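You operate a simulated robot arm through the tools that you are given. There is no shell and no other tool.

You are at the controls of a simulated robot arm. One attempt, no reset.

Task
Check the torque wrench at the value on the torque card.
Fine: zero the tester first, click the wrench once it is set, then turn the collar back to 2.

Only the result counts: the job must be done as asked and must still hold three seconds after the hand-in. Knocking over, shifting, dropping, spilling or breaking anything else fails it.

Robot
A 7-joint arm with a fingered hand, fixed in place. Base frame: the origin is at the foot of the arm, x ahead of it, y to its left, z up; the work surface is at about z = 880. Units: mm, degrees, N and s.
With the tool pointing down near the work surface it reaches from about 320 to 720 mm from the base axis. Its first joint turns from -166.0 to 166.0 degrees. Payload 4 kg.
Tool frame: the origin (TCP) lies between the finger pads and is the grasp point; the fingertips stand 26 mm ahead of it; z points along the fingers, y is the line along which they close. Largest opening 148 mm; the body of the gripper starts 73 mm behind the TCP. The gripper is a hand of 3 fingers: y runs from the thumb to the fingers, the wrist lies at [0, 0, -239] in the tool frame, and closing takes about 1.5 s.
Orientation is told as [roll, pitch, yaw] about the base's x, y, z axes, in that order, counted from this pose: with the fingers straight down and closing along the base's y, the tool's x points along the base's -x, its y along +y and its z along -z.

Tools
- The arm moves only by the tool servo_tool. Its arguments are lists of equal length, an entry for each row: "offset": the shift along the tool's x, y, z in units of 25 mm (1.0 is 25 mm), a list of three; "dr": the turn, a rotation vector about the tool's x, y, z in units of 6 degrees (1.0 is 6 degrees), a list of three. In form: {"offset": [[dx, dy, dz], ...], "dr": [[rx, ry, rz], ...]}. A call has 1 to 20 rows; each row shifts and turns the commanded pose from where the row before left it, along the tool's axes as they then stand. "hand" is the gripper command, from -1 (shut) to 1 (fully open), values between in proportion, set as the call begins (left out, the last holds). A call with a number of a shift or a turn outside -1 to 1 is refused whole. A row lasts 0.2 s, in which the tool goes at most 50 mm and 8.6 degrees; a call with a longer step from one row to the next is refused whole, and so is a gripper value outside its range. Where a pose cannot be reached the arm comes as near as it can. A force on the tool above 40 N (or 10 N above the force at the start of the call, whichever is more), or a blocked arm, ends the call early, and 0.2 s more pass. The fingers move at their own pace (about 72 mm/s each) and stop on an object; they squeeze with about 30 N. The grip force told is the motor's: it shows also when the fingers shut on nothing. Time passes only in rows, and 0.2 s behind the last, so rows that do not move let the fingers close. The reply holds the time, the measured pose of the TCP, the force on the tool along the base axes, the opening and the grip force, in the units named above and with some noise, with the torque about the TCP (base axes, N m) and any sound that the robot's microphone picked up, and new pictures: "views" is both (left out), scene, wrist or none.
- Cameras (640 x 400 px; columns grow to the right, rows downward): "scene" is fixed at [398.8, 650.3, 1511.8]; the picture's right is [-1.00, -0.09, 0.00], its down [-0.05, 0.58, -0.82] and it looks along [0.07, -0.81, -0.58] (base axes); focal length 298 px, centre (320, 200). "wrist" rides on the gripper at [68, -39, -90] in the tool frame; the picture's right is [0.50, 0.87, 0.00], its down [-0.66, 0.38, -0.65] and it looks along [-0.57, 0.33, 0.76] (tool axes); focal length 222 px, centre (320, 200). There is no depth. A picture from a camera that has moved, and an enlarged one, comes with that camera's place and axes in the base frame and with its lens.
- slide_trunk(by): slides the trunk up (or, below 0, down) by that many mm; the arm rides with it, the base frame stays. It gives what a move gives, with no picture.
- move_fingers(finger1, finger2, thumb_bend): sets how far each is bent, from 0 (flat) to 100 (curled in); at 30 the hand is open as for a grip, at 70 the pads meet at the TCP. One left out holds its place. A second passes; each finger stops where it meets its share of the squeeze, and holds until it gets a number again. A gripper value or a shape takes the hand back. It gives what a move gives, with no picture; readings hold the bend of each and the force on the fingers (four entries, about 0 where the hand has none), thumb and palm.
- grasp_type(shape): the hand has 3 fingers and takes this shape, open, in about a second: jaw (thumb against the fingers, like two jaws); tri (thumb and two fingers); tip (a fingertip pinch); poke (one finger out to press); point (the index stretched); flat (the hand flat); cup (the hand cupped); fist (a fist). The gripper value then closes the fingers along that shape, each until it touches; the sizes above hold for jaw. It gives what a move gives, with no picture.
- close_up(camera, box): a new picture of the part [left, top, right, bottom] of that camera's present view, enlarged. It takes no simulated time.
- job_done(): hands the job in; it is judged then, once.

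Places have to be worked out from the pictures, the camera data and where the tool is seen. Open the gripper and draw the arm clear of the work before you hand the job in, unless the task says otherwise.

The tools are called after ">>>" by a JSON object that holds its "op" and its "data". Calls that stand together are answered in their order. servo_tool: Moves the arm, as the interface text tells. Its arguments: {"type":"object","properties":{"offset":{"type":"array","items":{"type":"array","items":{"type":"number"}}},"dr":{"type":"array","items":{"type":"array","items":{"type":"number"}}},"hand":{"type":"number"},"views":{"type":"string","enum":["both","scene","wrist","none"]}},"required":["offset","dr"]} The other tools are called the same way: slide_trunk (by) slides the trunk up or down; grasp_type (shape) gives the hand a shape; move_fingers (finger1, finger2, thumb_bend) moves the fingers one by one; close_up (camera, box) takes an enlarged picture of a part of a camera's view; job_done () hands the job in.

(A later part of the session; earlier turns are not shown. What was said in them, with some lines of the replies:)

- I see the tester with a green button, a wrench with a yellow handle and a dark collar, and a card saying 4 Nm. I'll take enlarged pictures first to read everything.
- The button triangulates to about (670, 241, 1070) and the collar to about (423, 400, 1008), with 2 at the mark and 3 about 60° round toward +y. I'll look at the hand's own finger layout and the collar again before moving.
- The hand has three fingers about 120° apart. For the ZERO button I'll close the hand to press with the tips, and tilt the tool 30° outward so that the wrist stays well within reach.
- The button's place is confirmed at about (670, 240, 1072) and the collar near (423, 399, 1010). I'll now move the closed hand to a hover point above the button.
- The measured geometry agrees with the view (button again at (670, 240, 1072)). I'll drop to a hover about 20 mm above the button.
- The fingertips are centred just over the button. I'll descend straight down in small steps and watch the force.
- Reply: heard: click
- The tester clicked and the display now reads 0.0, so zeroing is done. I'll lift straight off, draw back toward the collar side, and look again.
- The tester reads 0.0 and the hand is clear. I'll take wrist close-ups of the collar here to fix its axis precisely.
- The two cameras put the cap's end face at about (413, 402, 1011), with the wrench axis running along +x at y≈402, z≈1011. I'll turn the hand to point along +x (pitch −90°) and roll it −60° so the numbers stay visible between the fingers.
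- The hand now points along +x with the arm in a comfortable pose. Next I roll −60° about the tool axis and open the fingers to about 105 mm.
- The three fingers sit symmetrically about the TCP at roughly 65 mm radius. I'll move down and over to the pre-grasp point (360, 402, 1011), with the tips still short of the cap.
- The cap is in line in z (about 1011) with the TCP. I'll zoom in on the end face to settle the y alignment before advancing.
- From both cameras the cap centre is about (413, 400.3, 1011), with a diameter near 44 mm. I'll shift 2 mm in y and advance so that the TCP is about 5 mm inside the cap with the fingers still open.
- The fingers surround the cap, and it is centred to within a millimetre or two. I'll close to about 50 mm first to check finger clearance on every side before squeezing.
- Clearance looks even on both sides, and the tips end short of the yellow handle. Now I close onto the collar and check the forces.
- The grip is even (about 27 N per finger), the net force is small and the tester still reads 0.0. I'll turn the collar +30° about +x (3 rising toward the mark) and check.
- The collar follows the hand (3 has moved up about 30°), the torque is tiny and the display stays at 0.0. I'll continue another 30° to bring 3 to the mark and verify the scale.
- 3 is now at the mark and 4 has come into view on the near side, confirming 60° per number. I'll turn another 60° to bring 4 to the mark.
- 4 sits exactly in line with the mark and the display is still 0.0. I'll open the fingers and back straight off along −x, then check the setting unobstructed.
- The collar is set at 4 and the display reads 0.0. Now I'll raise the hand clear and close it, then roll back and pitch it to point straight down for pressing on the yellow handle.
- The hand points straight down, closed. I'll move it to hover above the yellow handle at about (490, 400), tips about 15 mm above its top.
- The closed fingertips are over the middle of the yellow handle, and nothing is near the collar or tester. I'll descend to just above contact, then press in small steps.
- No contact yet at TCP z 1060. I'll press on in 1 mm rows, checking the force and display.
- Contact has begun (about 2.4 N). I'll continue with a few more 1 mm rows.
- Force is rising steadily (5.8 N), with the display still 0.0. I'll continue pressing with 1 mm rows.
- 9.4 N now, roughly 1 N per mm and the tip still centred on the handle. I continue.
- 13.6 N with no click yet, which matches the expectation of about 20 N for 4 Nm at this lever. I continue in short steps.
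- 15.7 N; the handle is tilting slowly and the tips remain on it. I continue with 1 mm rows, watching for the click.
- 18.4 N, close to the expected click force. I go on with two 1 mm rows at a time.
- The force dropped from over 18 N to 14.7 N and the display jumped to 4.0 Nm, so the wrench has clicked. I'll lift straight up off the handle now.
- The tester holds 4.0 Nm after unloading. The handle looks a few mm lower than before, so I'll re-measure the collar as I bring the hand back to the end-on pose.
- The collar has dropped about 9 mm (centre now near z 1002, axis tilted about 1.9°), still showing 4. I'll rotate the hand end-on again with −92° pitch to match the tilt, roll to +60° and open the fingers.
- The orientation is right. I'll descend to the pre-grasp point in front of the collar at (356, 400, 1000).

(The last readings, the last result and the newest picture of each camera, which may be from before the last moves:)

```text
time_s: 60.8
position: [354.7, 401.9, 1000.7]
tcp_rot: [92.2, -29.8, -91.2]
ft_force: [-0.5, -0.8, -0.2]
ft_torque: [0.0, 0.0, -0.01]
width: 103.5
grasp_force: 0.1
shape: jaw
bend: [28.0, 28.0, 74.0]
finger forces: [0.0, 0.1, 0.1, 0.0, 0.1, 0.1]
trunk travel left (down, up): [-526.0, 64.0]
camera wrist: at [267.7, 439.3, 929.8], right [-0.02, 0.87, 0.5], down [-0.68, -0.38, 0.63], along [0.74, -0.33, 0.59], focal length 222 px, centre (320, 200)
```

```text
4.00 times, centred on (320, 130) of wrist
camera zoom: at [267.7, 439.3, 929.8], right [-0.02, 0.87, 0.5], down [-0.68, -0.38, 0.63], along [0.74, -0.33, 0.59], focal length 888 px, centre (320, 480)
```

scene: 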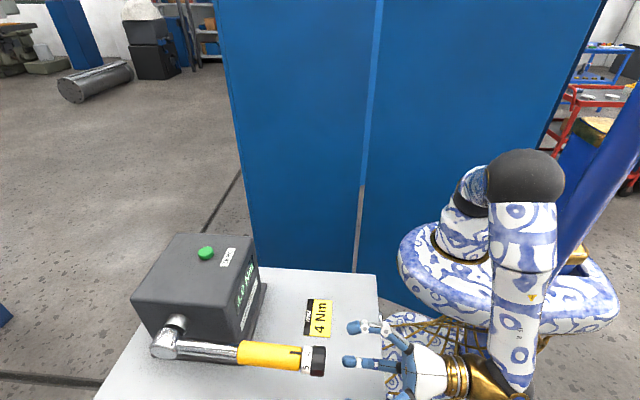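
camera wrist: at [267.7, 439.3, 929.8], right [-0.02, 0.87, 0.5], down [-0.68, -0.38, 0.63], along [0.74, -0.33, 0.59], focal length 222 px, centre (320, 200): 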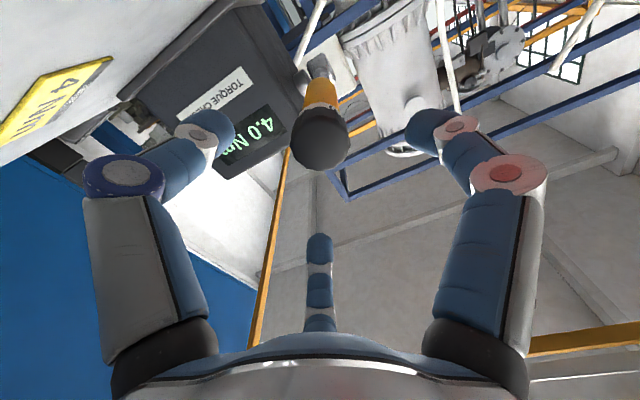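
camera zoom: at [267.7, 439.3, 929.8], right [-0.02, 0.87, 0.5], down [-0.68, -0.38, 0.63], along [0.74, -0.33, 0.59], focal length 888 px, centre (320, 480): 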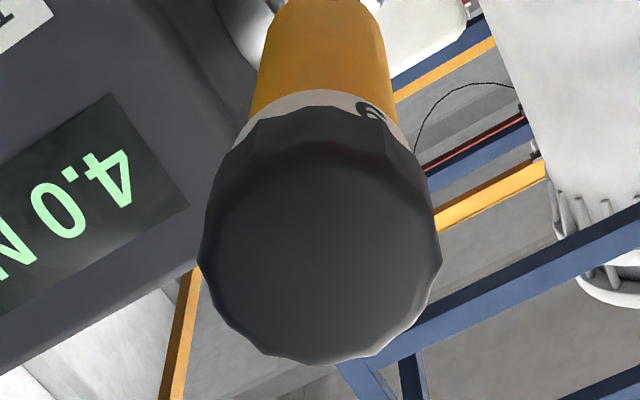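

The collar is centred in the wrist view just as on the first approach, and the display still holds 4.0. I'll advance along the tool axis about 62 mm with a 0.8 mm trim.

>>> {"op": "servo_tool", "data": {"offset": [[0, -0.032, 0], [0, 0, 0.4167], [0, 0, 0.4167], [0, 0, 0.4167], [0, 0, 0.4167], [0, 0, 0.4167], [0, 0, 0.4167], [0, 0, 0]], "dr": [[0, 0, 0], [0, 0, 0], [0, 0, 0], [0, 0, 0], [0, 0, 0], [0, 0, 0], [0, 0, 0], [0, 0, 0]], "views": "both"}}

>>> {"op": "servo_tool", "data": {"offset": [[0, 0, 0], [0, 0, 0], [0, 0, 0], [0, 0, 0]], "dr": [[0, 0, 0], [0, 0, 0], [0, 0, 0], [0, 0, 0]], "hand": -0.32, "views": "both"}}

>>> {"op": "close_up", "data": {"camera": "scene", "box": [270, 310, 390, 400]}}

>>> {"op": "close_up", "data": {"camera": "wrist", "box": [220, 60, 420, 260]}}

```text
time_s: 62.6
position: [417.2, 400.0, 1001.6]
tcp_rot: [92.2, -30.0, -91.1]
ft_force: [0.1, 0.4, 0.6]
ft_torque: [-0.04, -0.02, -0.03]
width: 103.6
grasp_force: 0.0
shape: jaw
bend: [28.0, 28.0, 74.0]
finger forces: [0.0, 0.0, 0.1, 0.1, 0.1, 0.1]
trunk travel left (down, up): [-526.0, 64.0]
camera wrist: at [330.2, 439.4, 930.8], right [-0.02, 0.87, 0.5], down [-0.68, -0.38, 0.63], along [0.74, -0.33, 0.59], focal length 222 px, centre (320, 200)
```

scene: 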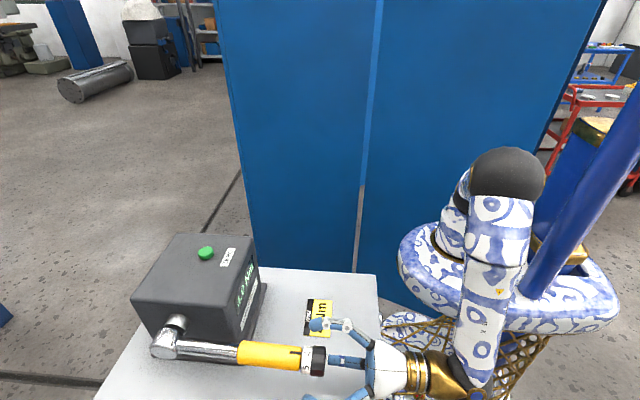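
wrist: 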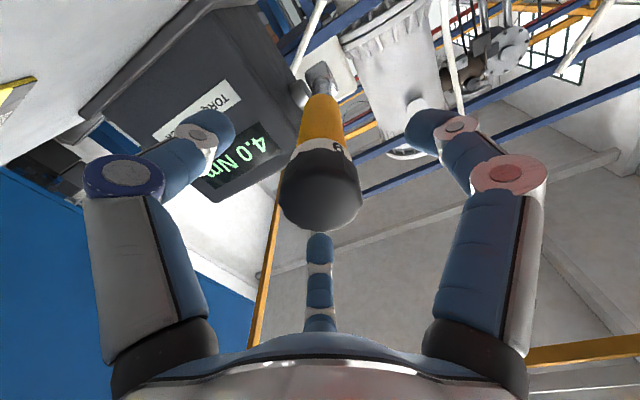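

```text
time_s: 63.6
position: [418.7, 399.5, 1001.1]
tcp_rot: [92.2, -29.9, -91.2]
ft_force: [-0.1, -1.2, 0.6]
ft_torque: [0.0, -0.03, -0.02]
width: 50.7
grasp_force: 0.0
shape: jaw
bend: [77.0, 77.0, 70.0]
finger forces: [0.0, 0.0, 0.0, 0.0, 0.0, 0.0]
trunk travel left (down, up): [-526.0, 64.0]
camera wrist: at [329.9, 439.4, 930.8], right [-0.02, 0.87, 0.5], down [-0.68, -0.38, 0.63], along [0.74, -0.33, 0.59], focal length 222 px, centre (320, 200)
```

scene: 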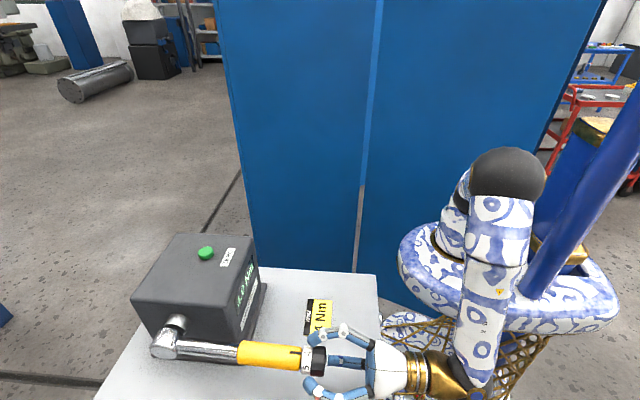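
wrist: 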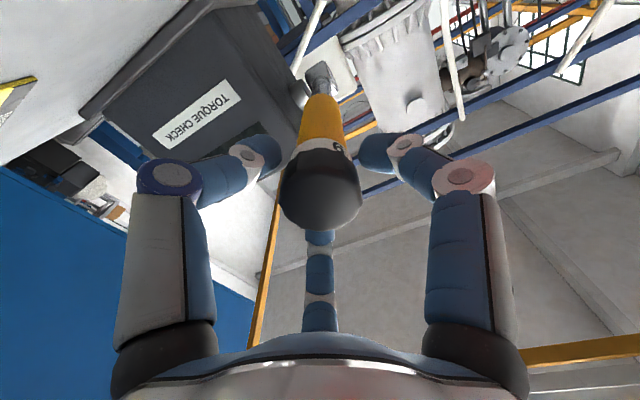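

```text
4.44 times, centred on (330, 355) of scene
camera zoom: at [398.8, 650.3, 1511.8], right [-1.0, -0.09, 0.0], down [-0.05, 0.58, -0.82], along [0.07, -0.81, -0.58], focal length 1323 px, centre (276, -489)
```

zoom: 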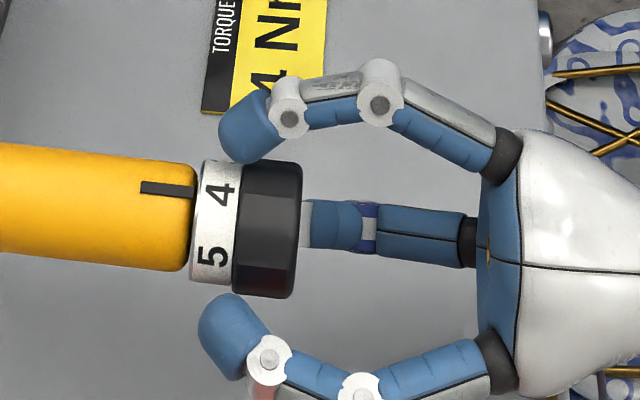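

```text
2.00 times, centred on (320, 160) of wrist
camera zoom: at [329.9, 439.4, 930.8], right [-0.02, 0.87, 0.5], down [-0.68, -0.38, 0.63], along [0.74, -0.33, 0.59], focal length 444 px, centre (320, 280)
```

zoom: 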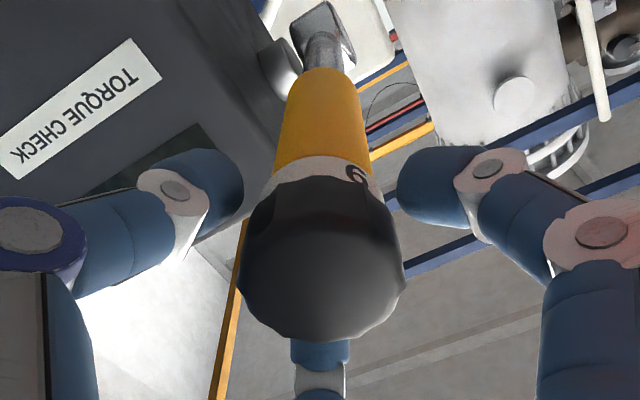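

The alignment matches the first grasp almost exactly. I close on the collar and check the forces.

>>> {"op": "servo_tool", "data": {"offset": [[0, 0, 0], [0, 0, 0], [0, 0, 0]], "dr": [[0, 0, 0], [0, 0, 0], [0, 0, 0]], "hand": -1, "views": "scene"}}

>>> {"op": "close_up", "data": {"camera": "scene", "box": [270, 310, 390, 400]}}

>>> {"op": "close_up", "data": {"camera": "scene", "box": [220, 260, 270, 320]}}

```text
time_s: 64.4
position: [418.6, 399.0, 1002.1]
tcp_rot: [92.3, -29.8, -91.1]
ft_force: [3.1, -0.6, 4.2]
ft_torque: [-0.01, -0.06, -0.04]
width: 37.3
grasp_force: 30.3
shape: jaw
bend: [76.0, 76.0, 70.0]
finger forces: [27.3, 27.2, 0.0, 0.0, 25.9, 0.1]
trunk travel left (down, up): [-526.0, 64.0]
```

scene: 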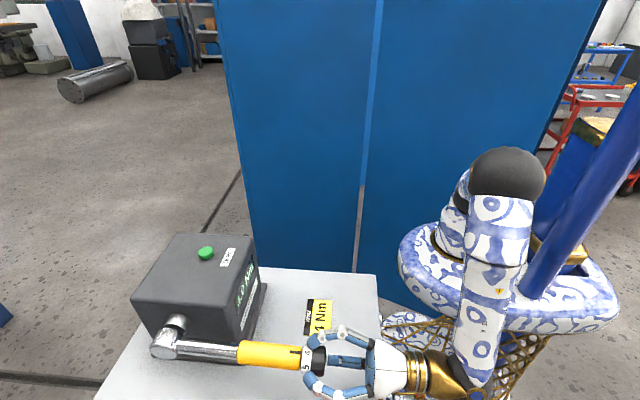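

```text
4.44 times, centred on (330, 355) of scene
camera zoom: at [398.8, 650.3, 1511.8], right [-1.0, -0.09, 0.0], down [-0.05, 0.58, -0.82], along [0.07, -0.81, -0.58], focal length 1323 px, centre (276, -489)
```

zoom: 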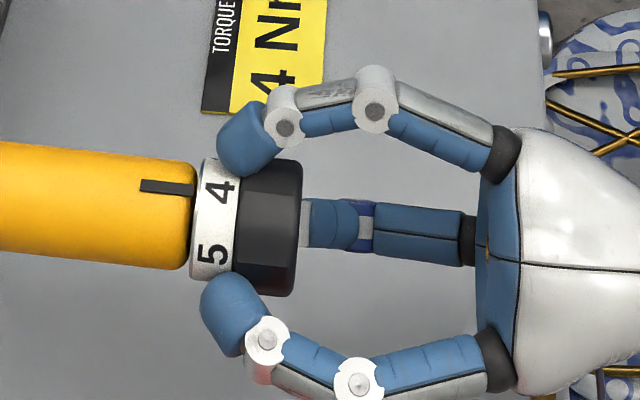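

```text
6.67 times, centred on (245, 290) of scene
camera zoom: at [398.8, 650.3, 1511.8], right [-1.0, -0.09, 0.0], down [-0.05, 0.58, -0.82], along [0.07, -0.81, -0.58], focal length 1984 px, centre (820, -400)
```

zoom: 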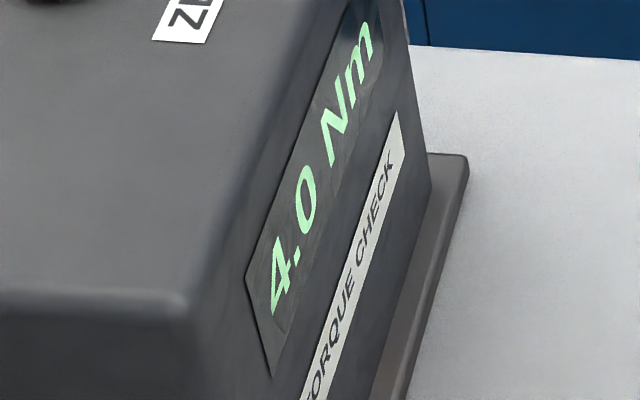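

The grip is even but there is a 4 N vertical reaction. I'll relieve it with a 2 mm upward shift before turning.

>>> {"op": "servo_tool", "data": {"offset": [[-0.02, 0.035, 0], [-0.02, 0.035, 0], [0, 0, 0]], "dr": [[0, 0, 0], [0, 0, 0], [0, 0, 0]], "views": "none"}}

```text
time_s: 65.2
position: [418.2, 400.6, 1003.0]
tcp_rot: [92.2, -29.9, -91.3]
ft_force: [2.2, -2.3, 2.3]
ft_torque: [0.02, 0.0, -0.02]
width: 37.4
grasp_force: 29.7
shape: jaw
bend: [76.0, 76.0, 70.0]
finger forces: [27.1, 27.0, 0.0, 0.1, 27.4, 0.0]
trunk travel left (down, up): [-526.0, 64.0]
```

The vertical load is down to about 2 N. Now I turn the collar −30° and check that it follows.

>>> {"op": "servo_tool", "data": {"offset": [[0, 0, 0], [0, 0, 0], [0, 0, 0], [0, 0, 0], [0, 0, 0], [0, 0, 0], [0, 0, 0], [0, 0, 0], [0, 0, 0], [0, 0, 0], [0, 0, 0]], "dr": [[0, 0, -0.5], [0, 0, -0.5], [0, 0, -0.5], [0, 0, -0.5], [0, 0, -0.5], [0, 0, -0.5], [0, 0, -0.5], [0, 0, -0.5], [0, 0, -0.5], [0, 0, -0.5], [0, 0, 0]], "views": "scene"}}

>>> {"op": "close_up", "data": {"camera": "scene", "box": [270, 310, 390, 400]}}

>>> {"op": "close_up", "data": {"camera": "scene", "box": [220, 260, 270, 320]}}

```text
time_s: 67.6
position: [418.5, 399.6, 1004.5]
tcp_rot: [93.8, -59.8, -93.4]
ft_force: [3.9, -4.4, 2.8]
ft_torque: [0.04, 0.01, -0.13]
width: 37.2
grasp_force: 29.7
shape: jaw
bend: [76.0, 76.0, 70.0]
finger forces: [26.5, 28.4, 0.0, 0.0, 30.4, 0.0]
trunk travel left (down, up): [-526.0, 64.0]
```

scene: 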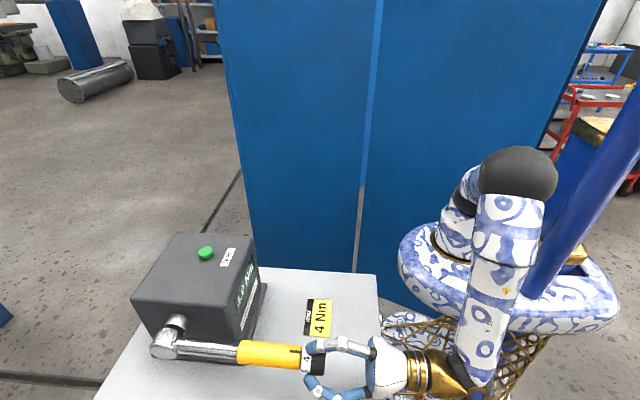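

```text
4.44 times, centred on (330, 355) of scene
camera zoom: at [398.8, 650.3, 1511.8], right [-1.0, -0.09, 0.0], down [-0.05, 0.58, -0.82], along [0.07, -0.81, -0.58], focal length 1323 px, centre (276, -489)
```

zoom: 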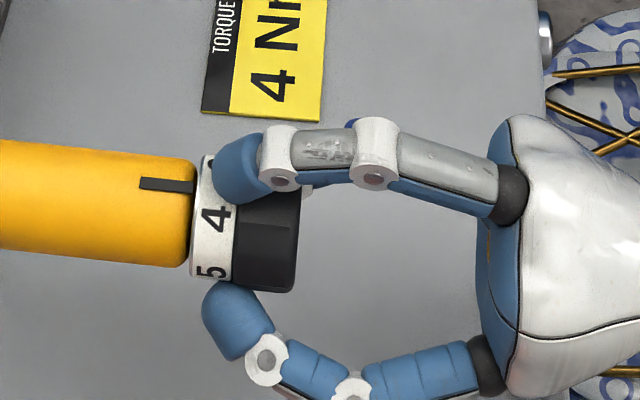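

```text
6.67 times, centred on (245, 290) of scene
camera zoom: at [398.8, 650.3, 1511.8], right [-1.0, -0.09, 0.0], down [-0.05, 0.58, -0.82], along [0.07, -0.81, -0.58], focal length 1984 px, centre (820, -400)
```

zoom: 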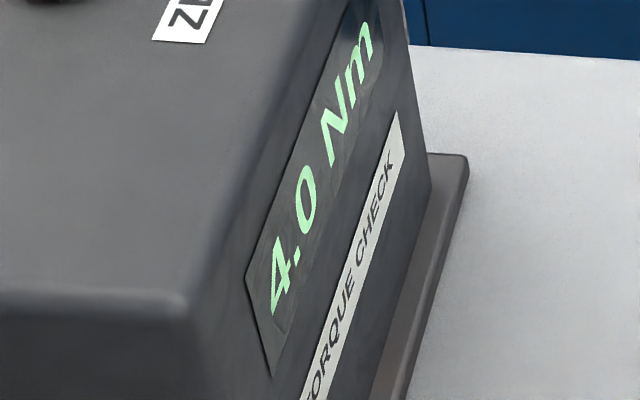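

The collar follows and the reading stays 4.0. I'll trim away the small lateral load (−y, +z about 1 mm) and turn another −30°.

>>> {"op": "servo_tool", "data": {"offset": [[-0.055, -0.015, 0], [0, 0, 0], [0, 0, 0], [0, 0, 0], [0, 0, 0], [0, 0, 0], [0, 0, 0], [0, 0, 0], [0, 0, 0], [0, 0, 0], [0, 0, 0], [0, 0, 0]], "dr": [[0, 0, 0], [0, 0, -0.5], [0, 0, -0.5], [0, 0, -0.5], [0, 0, -0.5], [0, 0, -0.5], [0, 0, -0.5], [0, 0, -0.5], [0, 0, -0.5], [0, 0, -0.5], [0, 0, -0.5], [0, 0, 0]], "views": "scene"}}

>>> {"op": "close_up", "data": {"camera": "scene", "box": [270, 310, 390, 400]}}

```text
time_s: 70.2
position: [418.9, 399.3, 1005.4]
tcp_rot: [179.4, -88.1, -179.7]
ft_force: [3.6, 0.4, 2.3]
ft_torque: [-0.03, -0.07, -0.12]
width: 37.1
grasp_force: 29.7
shape: jaw
bend: [76.0, 76.0, 70.0]
finger forces: [28.2, 28.0, 0.1, 0.0, 28.9, 0.0]
trunk travel left (down, up): [-526.0, 64.0]
```

scene: 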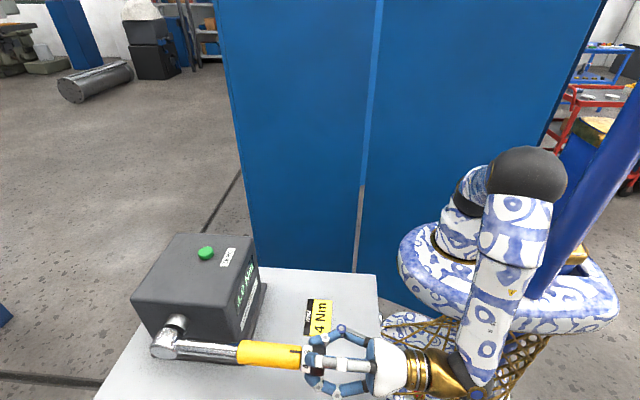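

```text
4.44 times, centred on (330, 355) of scene
camera zoom: at [398.8, 650.3, 1511.8], right [-1.0, -0.09, 0.0], down [-0.05, 0.58, -0.82], along [0.07, -0.81, -0.58], focal length 1323 px, centre (276, -489)
```

zoom: 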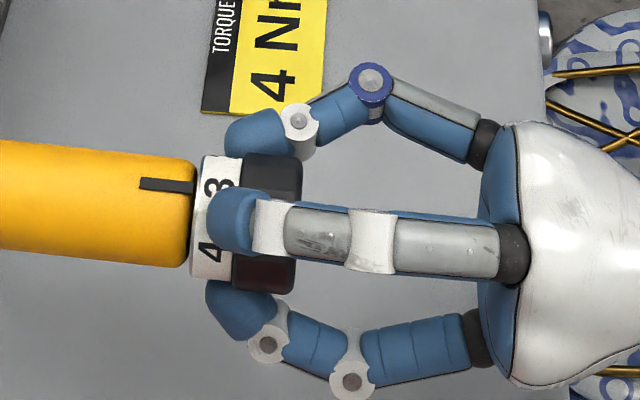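

3 is at the mark again with forces small (about 2 N vertical). I'll turn the remaining −60°, in two halves, to bring 2 back.

>>> {"op": "servo_tool", "data": {"offset": [[0, 0, 0], [0, 0, 0], [0, 0, 0], [0, 0, 0], [0, 0, 0], [0, 0, 0], [0, 0, 0], [0, 0, 0], [0, 0, 0], [0, 0, 0], [0, 0, 0]], "dr": [[0, 0, -0.5], [0, 0, -0.5], [0, 0, -0.5], [0, 0, -0.5], [0, 0, -0.5], [0, 0, -0.5], [0, 0, -0.5], [0, 0, -0.5], [0, 0, -0.5], [0, 0, -0.5], [0, 0, 0]], "views": "scene"}}

>>> {"op": "close_up", "data": {"camera": "scene", "box": [270, 310, 390, 400]}}

>>> {"op": "close_up", "data": {"camera": "scene", "box": [220, 260, 270, 320]}}

```text
time_s: 72.6
position: [419.5, 399.1, 1004.1]
tcp_rot: [-93.8, -60.0, 93.3]
ft_force: [2.6, -2.3, 3.8]
ft_torque: [0.08, -0.17, -0.13]
width: 37.2
grasp_force: 29.7
shape: jaw
bend: [76.0, 76.0, 70.0]
finger forces: [27.1, 27.2, 0.0, 0.1, 31.6, 0.0]
trunk travel left (down, up): [-526.0, 64.0]
```

scene: 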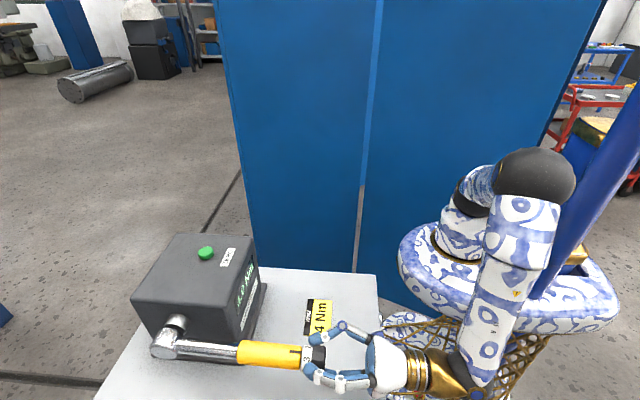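

```text
4.44 times, centred on (330, 355) of scene
camera zoom: at [398.8, 650.3, 1511.8], right [-1.0, -0.09, 0.0], down [-0.05, 0.58, -0.82], along [0.07, -0.81, -0.58], focal length 1323 px, centre (276, -489)
```

zoom: 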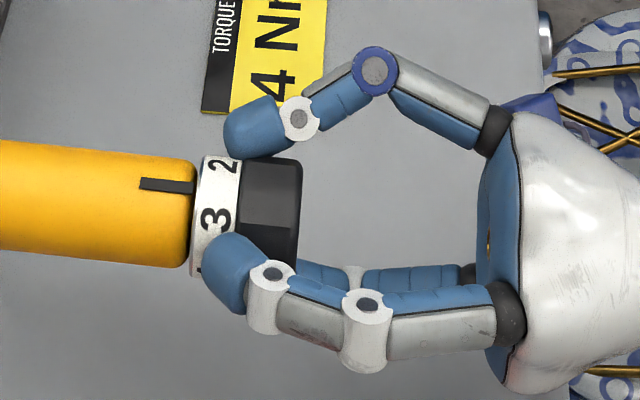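

```text
6.67 times, centred on (245, 290) of scene
camera zoom: at [398.8, 650.3, 1511.8], right [-1.0, -0.09, 0.0], down [-0.05, 0.58, -0.82], along [0.07, -0.81, -0.58], focal length 1984 px, centre (820, -400)
```

zoom: 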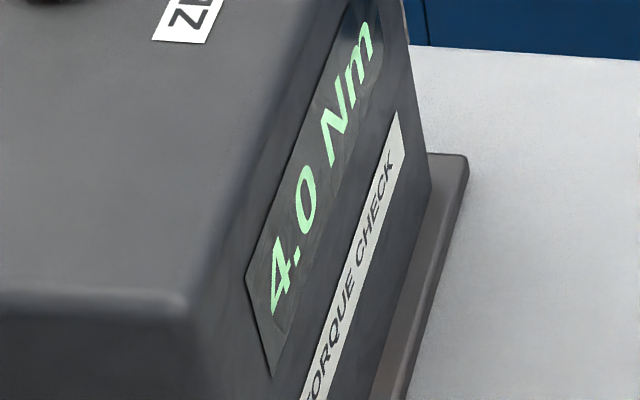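

The vertical load is near 4 N, so I'll relieve it with a 2.5 mm rise, and then turn −15° and recheck.

>>> {"op": "servo_tool", "data": {"offset": [[-0.0365, -0.037, 0], [-0.0365, -0.037, 0], [0, 0, 0], [0, 0, 0], [0, 0, 0], [0, 0, 0], [0, 0, 0], [0, 0, 0]], "dr": [[0, 0, 0], [0, 0, 0], [0, 0, -0.5], [0, 0, -0.5], [0, 0, -0.5], [0, 0, -0.5], [0, 0, -0.5], [0, 0, 0]], "views": "scene"}}

>>> {"op": "close_up", "data": {"camera": "scene", "box": [270, 310, 390, 400]}}

```text
time_s: 74.4
position: [418.0, 398.5, 1007.4]
tcp_rot: [-92.7, -45.0, 91.9]
ft_force: [5.0, 3.7, 2.8]
ft_torque: [-0.03, -0.07, -0.02]
width: 37.2
grasp_force: 30.5
shape: jaw
bend: [76.0, 76.0, 70.0]
finger forces: [27.4, 28.9, 0.1, 0.0, 28.3, 0.0]
trunk travel left (down, up): [-526.0, 64.0]
```

scene: 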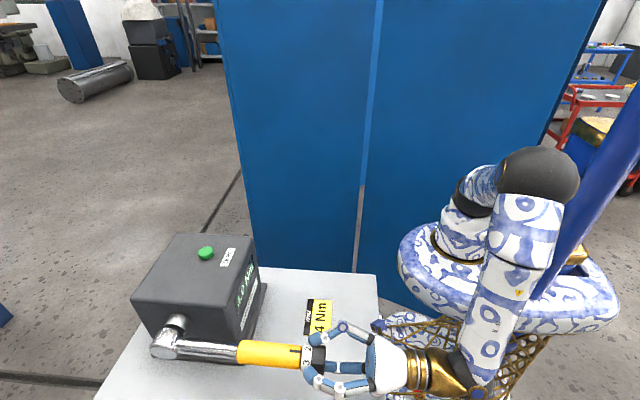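

```text
4.44 times, centred on (330, 355) of scene
camera zoom: at [398.8, 650.3, 1511.8], right [-1.0, -0.09, 0.0], down [-0.05, 0.58, -0.82], along [0.07, -0.81, -0.58], focal length 1323 px, centre (276, -489)
```

zoom: 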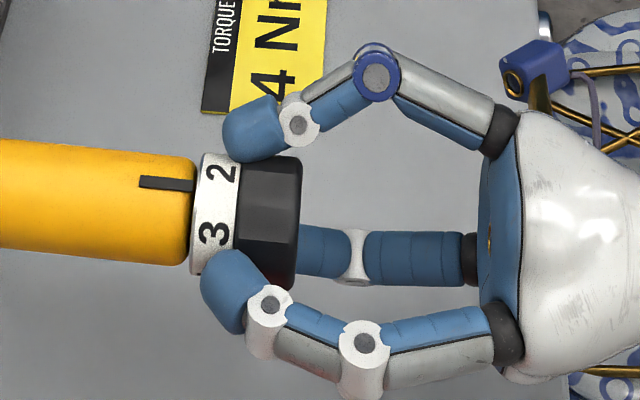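

2 is approaching the mark with 15° left, and the loads are small. I'll trim again (about +2 mm z, +0.8 mm y) and finish the last −15°.

>>> {"op": "servo_tool", "data": {"offset": [[-0.04, -0.017, 0], [-0.039, -0.017, 0], [0, 0, 0], [0, 0, 0], [0, 0, 0], [0, 0, 0], [0, 0, 0], [0, 0, 0]], "dr": [[0, 0, 0], [0, 0, 0], [0, 0, -0.5], [0, 0, -0.5], [0, 0, -0.5], [0, 0, -0.5], [0, 0, -0.5], [0, 0, 0]], "views": "scene"}}

>>> {"op": "close_up", "data": {"camera": "scene", "box": [295, 335, 335, 375]}}

>>> {"op": "close_up", "data": {"camera": "scene", "box": [220, 260, 270, 320]}}

```text
time_s: 76.2
position: [418.8, 398.9, 1009.3]
tcp_rot: [-92.2, -30.0, 91.0]
ft_force: [4.6, -0.5, 1.8]
ft_torque: [-0.03, -0.05, -0.05]
width: 37.2
grasp_force: 29.9
shape: jaw
bend: [76.0, 76.0, 70.0]
finger forces: [28.9, 26.8, 0.0, 0.1, 30.0, 0.1]
trunk travel left (down, up): [-526.0, 64.0]
```

scene: 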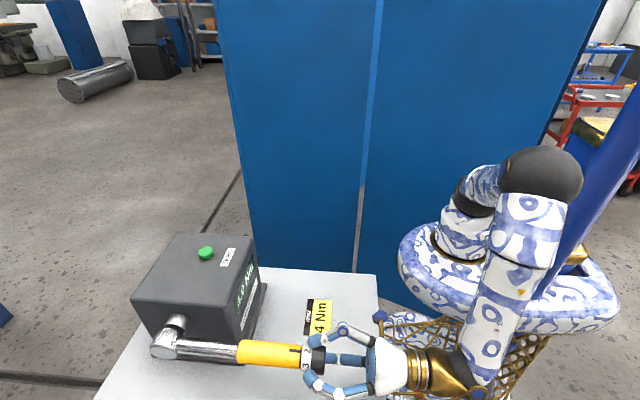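

```text
10.00 times, centred on (315, 355) of scene
camera zoom: at [398.8, 650.3, 1511.8], right [-1.0, -0.09, 0.0], down [-0.05, 0.58, -0.82], along [0.07, -0.81, -0.58], focal length 2976 px, centre (370, -1350)
```

zoom: 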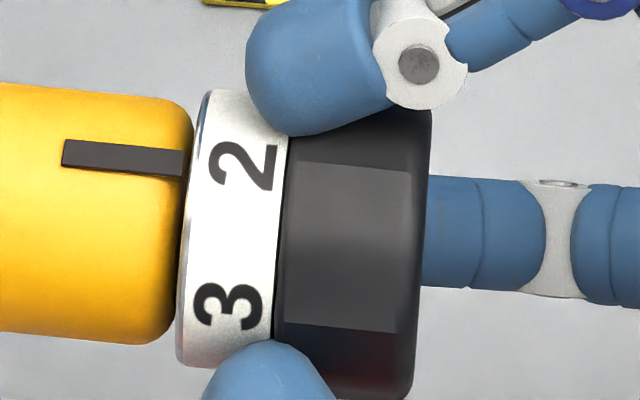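

```text
6.67 times, centred on (245, 290) of scene
camera zoom: at [398.8, 650.3, 1511.8], right [-1.0, -0.09, 0.0], down [-0.05, 0.58, -0.82], along [0.07, -0.81, -0.58], focal length 1984 px, centre (820, -400)
```

zoom: 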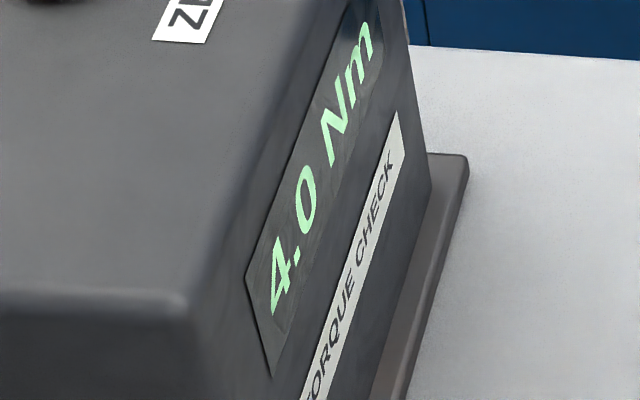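

2 sits at the mark and the tester still holds 4.0 Nm. I'll open the fingers, back straight off and check unobstructed.

>>> {"op": "servo_tool", "data": {"offset": [[0, 0, 0], [0, 0, 0], [0, 0, 0], [0, 0, 0], [0, 0, 0]], "dr": [[0, 0, 0], [0, 0, 0], [0, 0, 0], [0, 0, 0], [0, 0, 0]], "hand": 0.4, "views": "none"}}

>>> {"op": "servo_tool", "data": {"offset": [[0, 0, -0.5], [0, 0, -0.6], [0, 0, -0.6], [0, 0, -0.6], [0, 0, 0]], "dr": [[0, 0, 0], [0, 0, 0], [0, 0, 0], [0, 0, 0], [0, 0, 0]], "views": "both"}}

>>> {"op": "close_up", "data": {"camera": "scene", "box": [280, 325, 344, 385]}}

>>> {"op": "close_up", "data": {"camera": "scene", "box": [120, 220, 400, 395]}}

```text
time_s: 77.4
position: [417.6, 398.2, 1008.6]
tcp_rot: [-92.3, -30.2, 90.9]
ft_force: [-0.9, 0.9, -0.4]
ft_torque: [-0.02, 0.03, 0.03]
width: 103.5
grasp_force: 0.1
shape: jaw
bend: [28.0, 28.0, 74.0]
finger forces: [0.1, 0.0, 0.0, 0.0, 0.0, 0.1]
trunk travel left (down, up): [-526.0, 64.0]
```

```text
time_s: 78.6
position: [360.0, 399.7, 1006.1]
tcp_rot: [-92.1, -30.1, 91.1]
ft_force: [0.2, -0.1, 0.6]
ft_torque: [-0.05, -0.03, -0.01]
width: 103.3
grasp_force: 0.1
shape: jaw
bend: [28.0, 28.0, 74.0]
finger forces: [0.0, 0.0, 0.0, 0.1, 0.0, 0.0]
trunk travel left (down, up): [-526.0, 64.0]
camera wrist: at [269.7, 321.9, 1004.2], right [0.03, 0.0, -1.0], down [-0.65, 0.76, -0.02], along [0.76, 0.65, 0.03], focal length 222 px, centre (320, 200)
```

scene: 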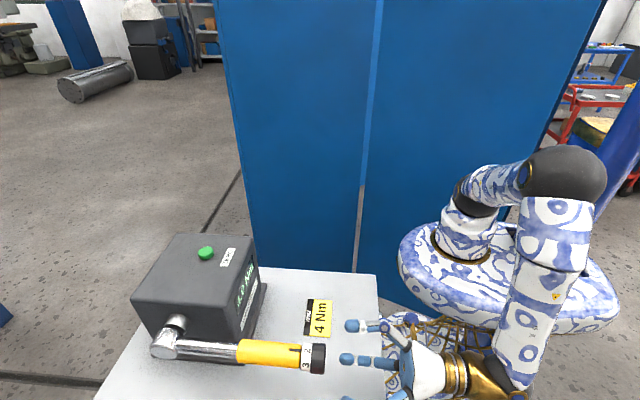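
wrist: 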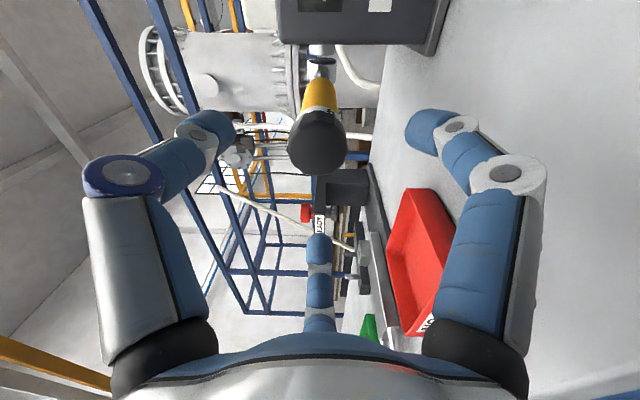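

```text
6.67 times, centred on (312, 355) of scene
camera zoom: at [398.8, 650.3, 1511.8], right [-1.0, -0.09, 0.0], down [-0.05, 0.58, -0.82], along [0.07, -0.81, -0.58], focal length 1984 px, centre (373, -833)
```

zoom: 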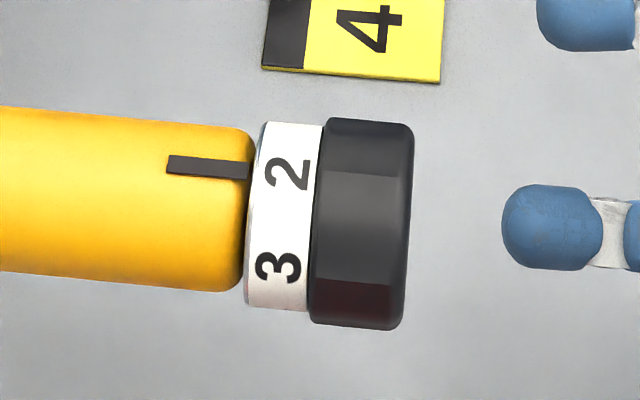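

```text
2.29 times, centred on (260, 308) of scene
camera zoom: at [398.8, 650.3, 1511.8], right [-1.0, -0.09, 0.0], down [-0.05, 0.58, -0.82], along [0.07, -0.81, -0.58], focal length 680 px, centre (457, -46)
```

zoom: 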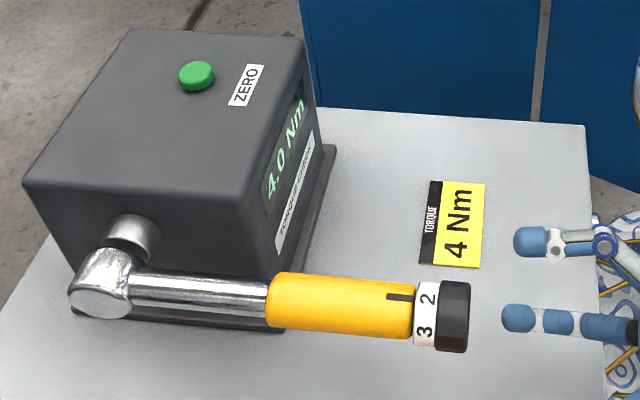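

The collar is back at 2, exactly as at the start, the wrench is level and the tester holds 4.0 Nm. I'll raise the open hand well clear of the work.

>>> {"op": "servo_tool", "data": {"offset": [[-0.444, -0.77, 0], [-0.444, -0.77, 0], [-0.444, -0.77, 0], [-0.444, -0.77, 0], [-0.444, -0.77, 0], [-0.444, -0.77, 0], [-0.444, -0.77, 0], [-0.444, -0.77, 0], [-0.444, -0.77, 0], [-0.444, -0.77, 0], [0, 0, 0]], "dr": [[0, 0, 0], [0, 0, 0], [0, 0, 0], [0, 0, 0], [0, 0, 0], [0, 0, 0], [0, 0, 0], [0, 0, 0], [0, 0, 0], [0, 0, 0], [0, 0, 0]], "hand": 1, "views": "both"}}

>>> {"op": "close_up", "data": {"camera": "scene", "box": [120, 220, 400, 395]}}

```text
time_s: 81.0
position: [352.9, 398.6, 1229.4]
tcp_rot: [-92.2, -30.1, 91.1]
ft_force: [-0.7, 0.2, -0.5]
ft_torque: [-0.03, 0.01, 0.03]
width: 147.8
grasp_force: 0.1
shape: jaw
bend: [30.0, 30.0, 30.0]
finger forces: [0.1, 0.1, 0.0, 0.0, 0.0, 0.1]
trunk travel left (down, up): [-526.0, 64.0]
camera wrist: at [262.4, 321.4, 1225.9], right [0.03, 0.0, -1.0], down [-0.65, 0.76, -0.02], along [0.76, 0.65, 0.03], focal length 222 px, centre (320, 200)
```

scene: 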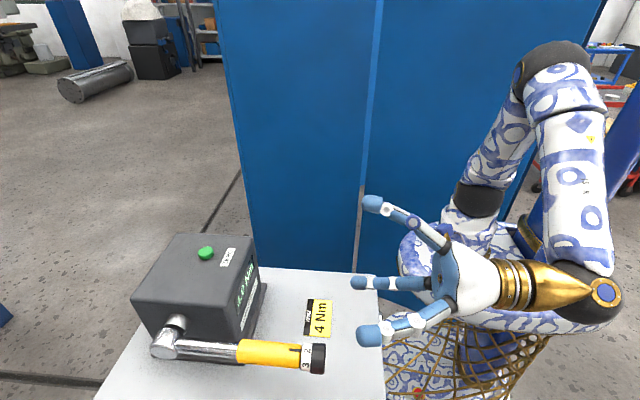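
wrist: 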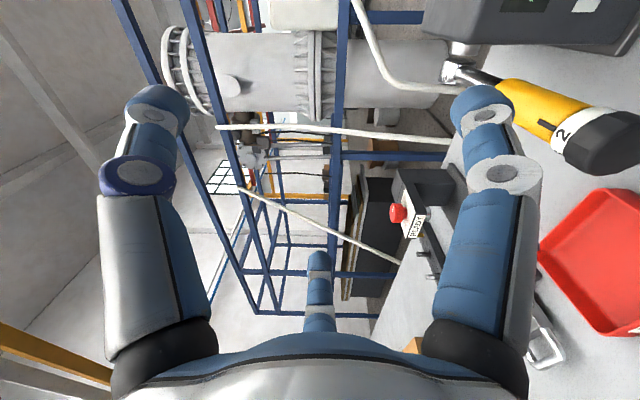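

```text
2.29 times, centred on (260, 308) of scene
camera zoom: at [398.8, 650.3, 1511.8], right [-1.0, -0.09, 0.0], down [-0.05, 0.58, -0.82], along [0.07, -0.81, -0.58], focal length 680 px, centre (457, -46)
```

zoom: 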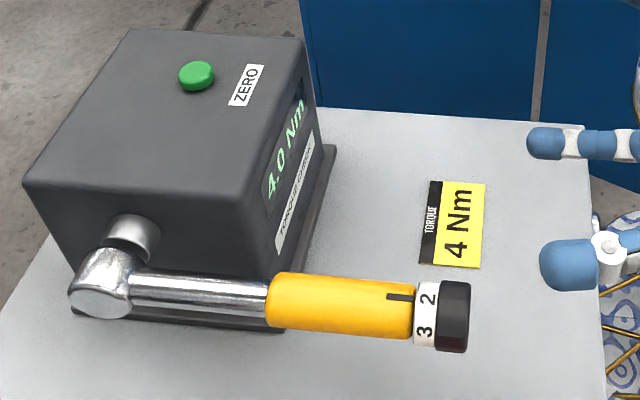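

The collar shows 2, the tester holds 4.0 Nm after a single click, nothing else has moved, and the open hand is clear of the work. I'm handing the job in.

>>> {"op": "job_done", "data": {}}

```text
The job is handed in.
```

The torque wrench is checked at the card's value of 4 Nm and the job is handed in; I have not seen the judge's result.

- **Zero:** I pressed the green ZERO button once. It clicked and the display went from 5.5 to 0.0.
- **Set:** I turned the collar two numbers, from 2 to 4, and it lined up with the mark. The display stayed at 0.0 throughout.
- **Click:** I pressed down once on the yellow handle. Just past 18 N the force fell to 14.7 N and the display jumped to 4.0 Nm. The microphone reported no sound for it, so I am relying on the force drop and the reading.
- **Back to 2:** I turned the collar back, and 2 sits at the mark as it did at the start. The wrench is level again and the display still holds 4.0 Nm.

I saw nothing else move. The hand is open and raised clear of the work.
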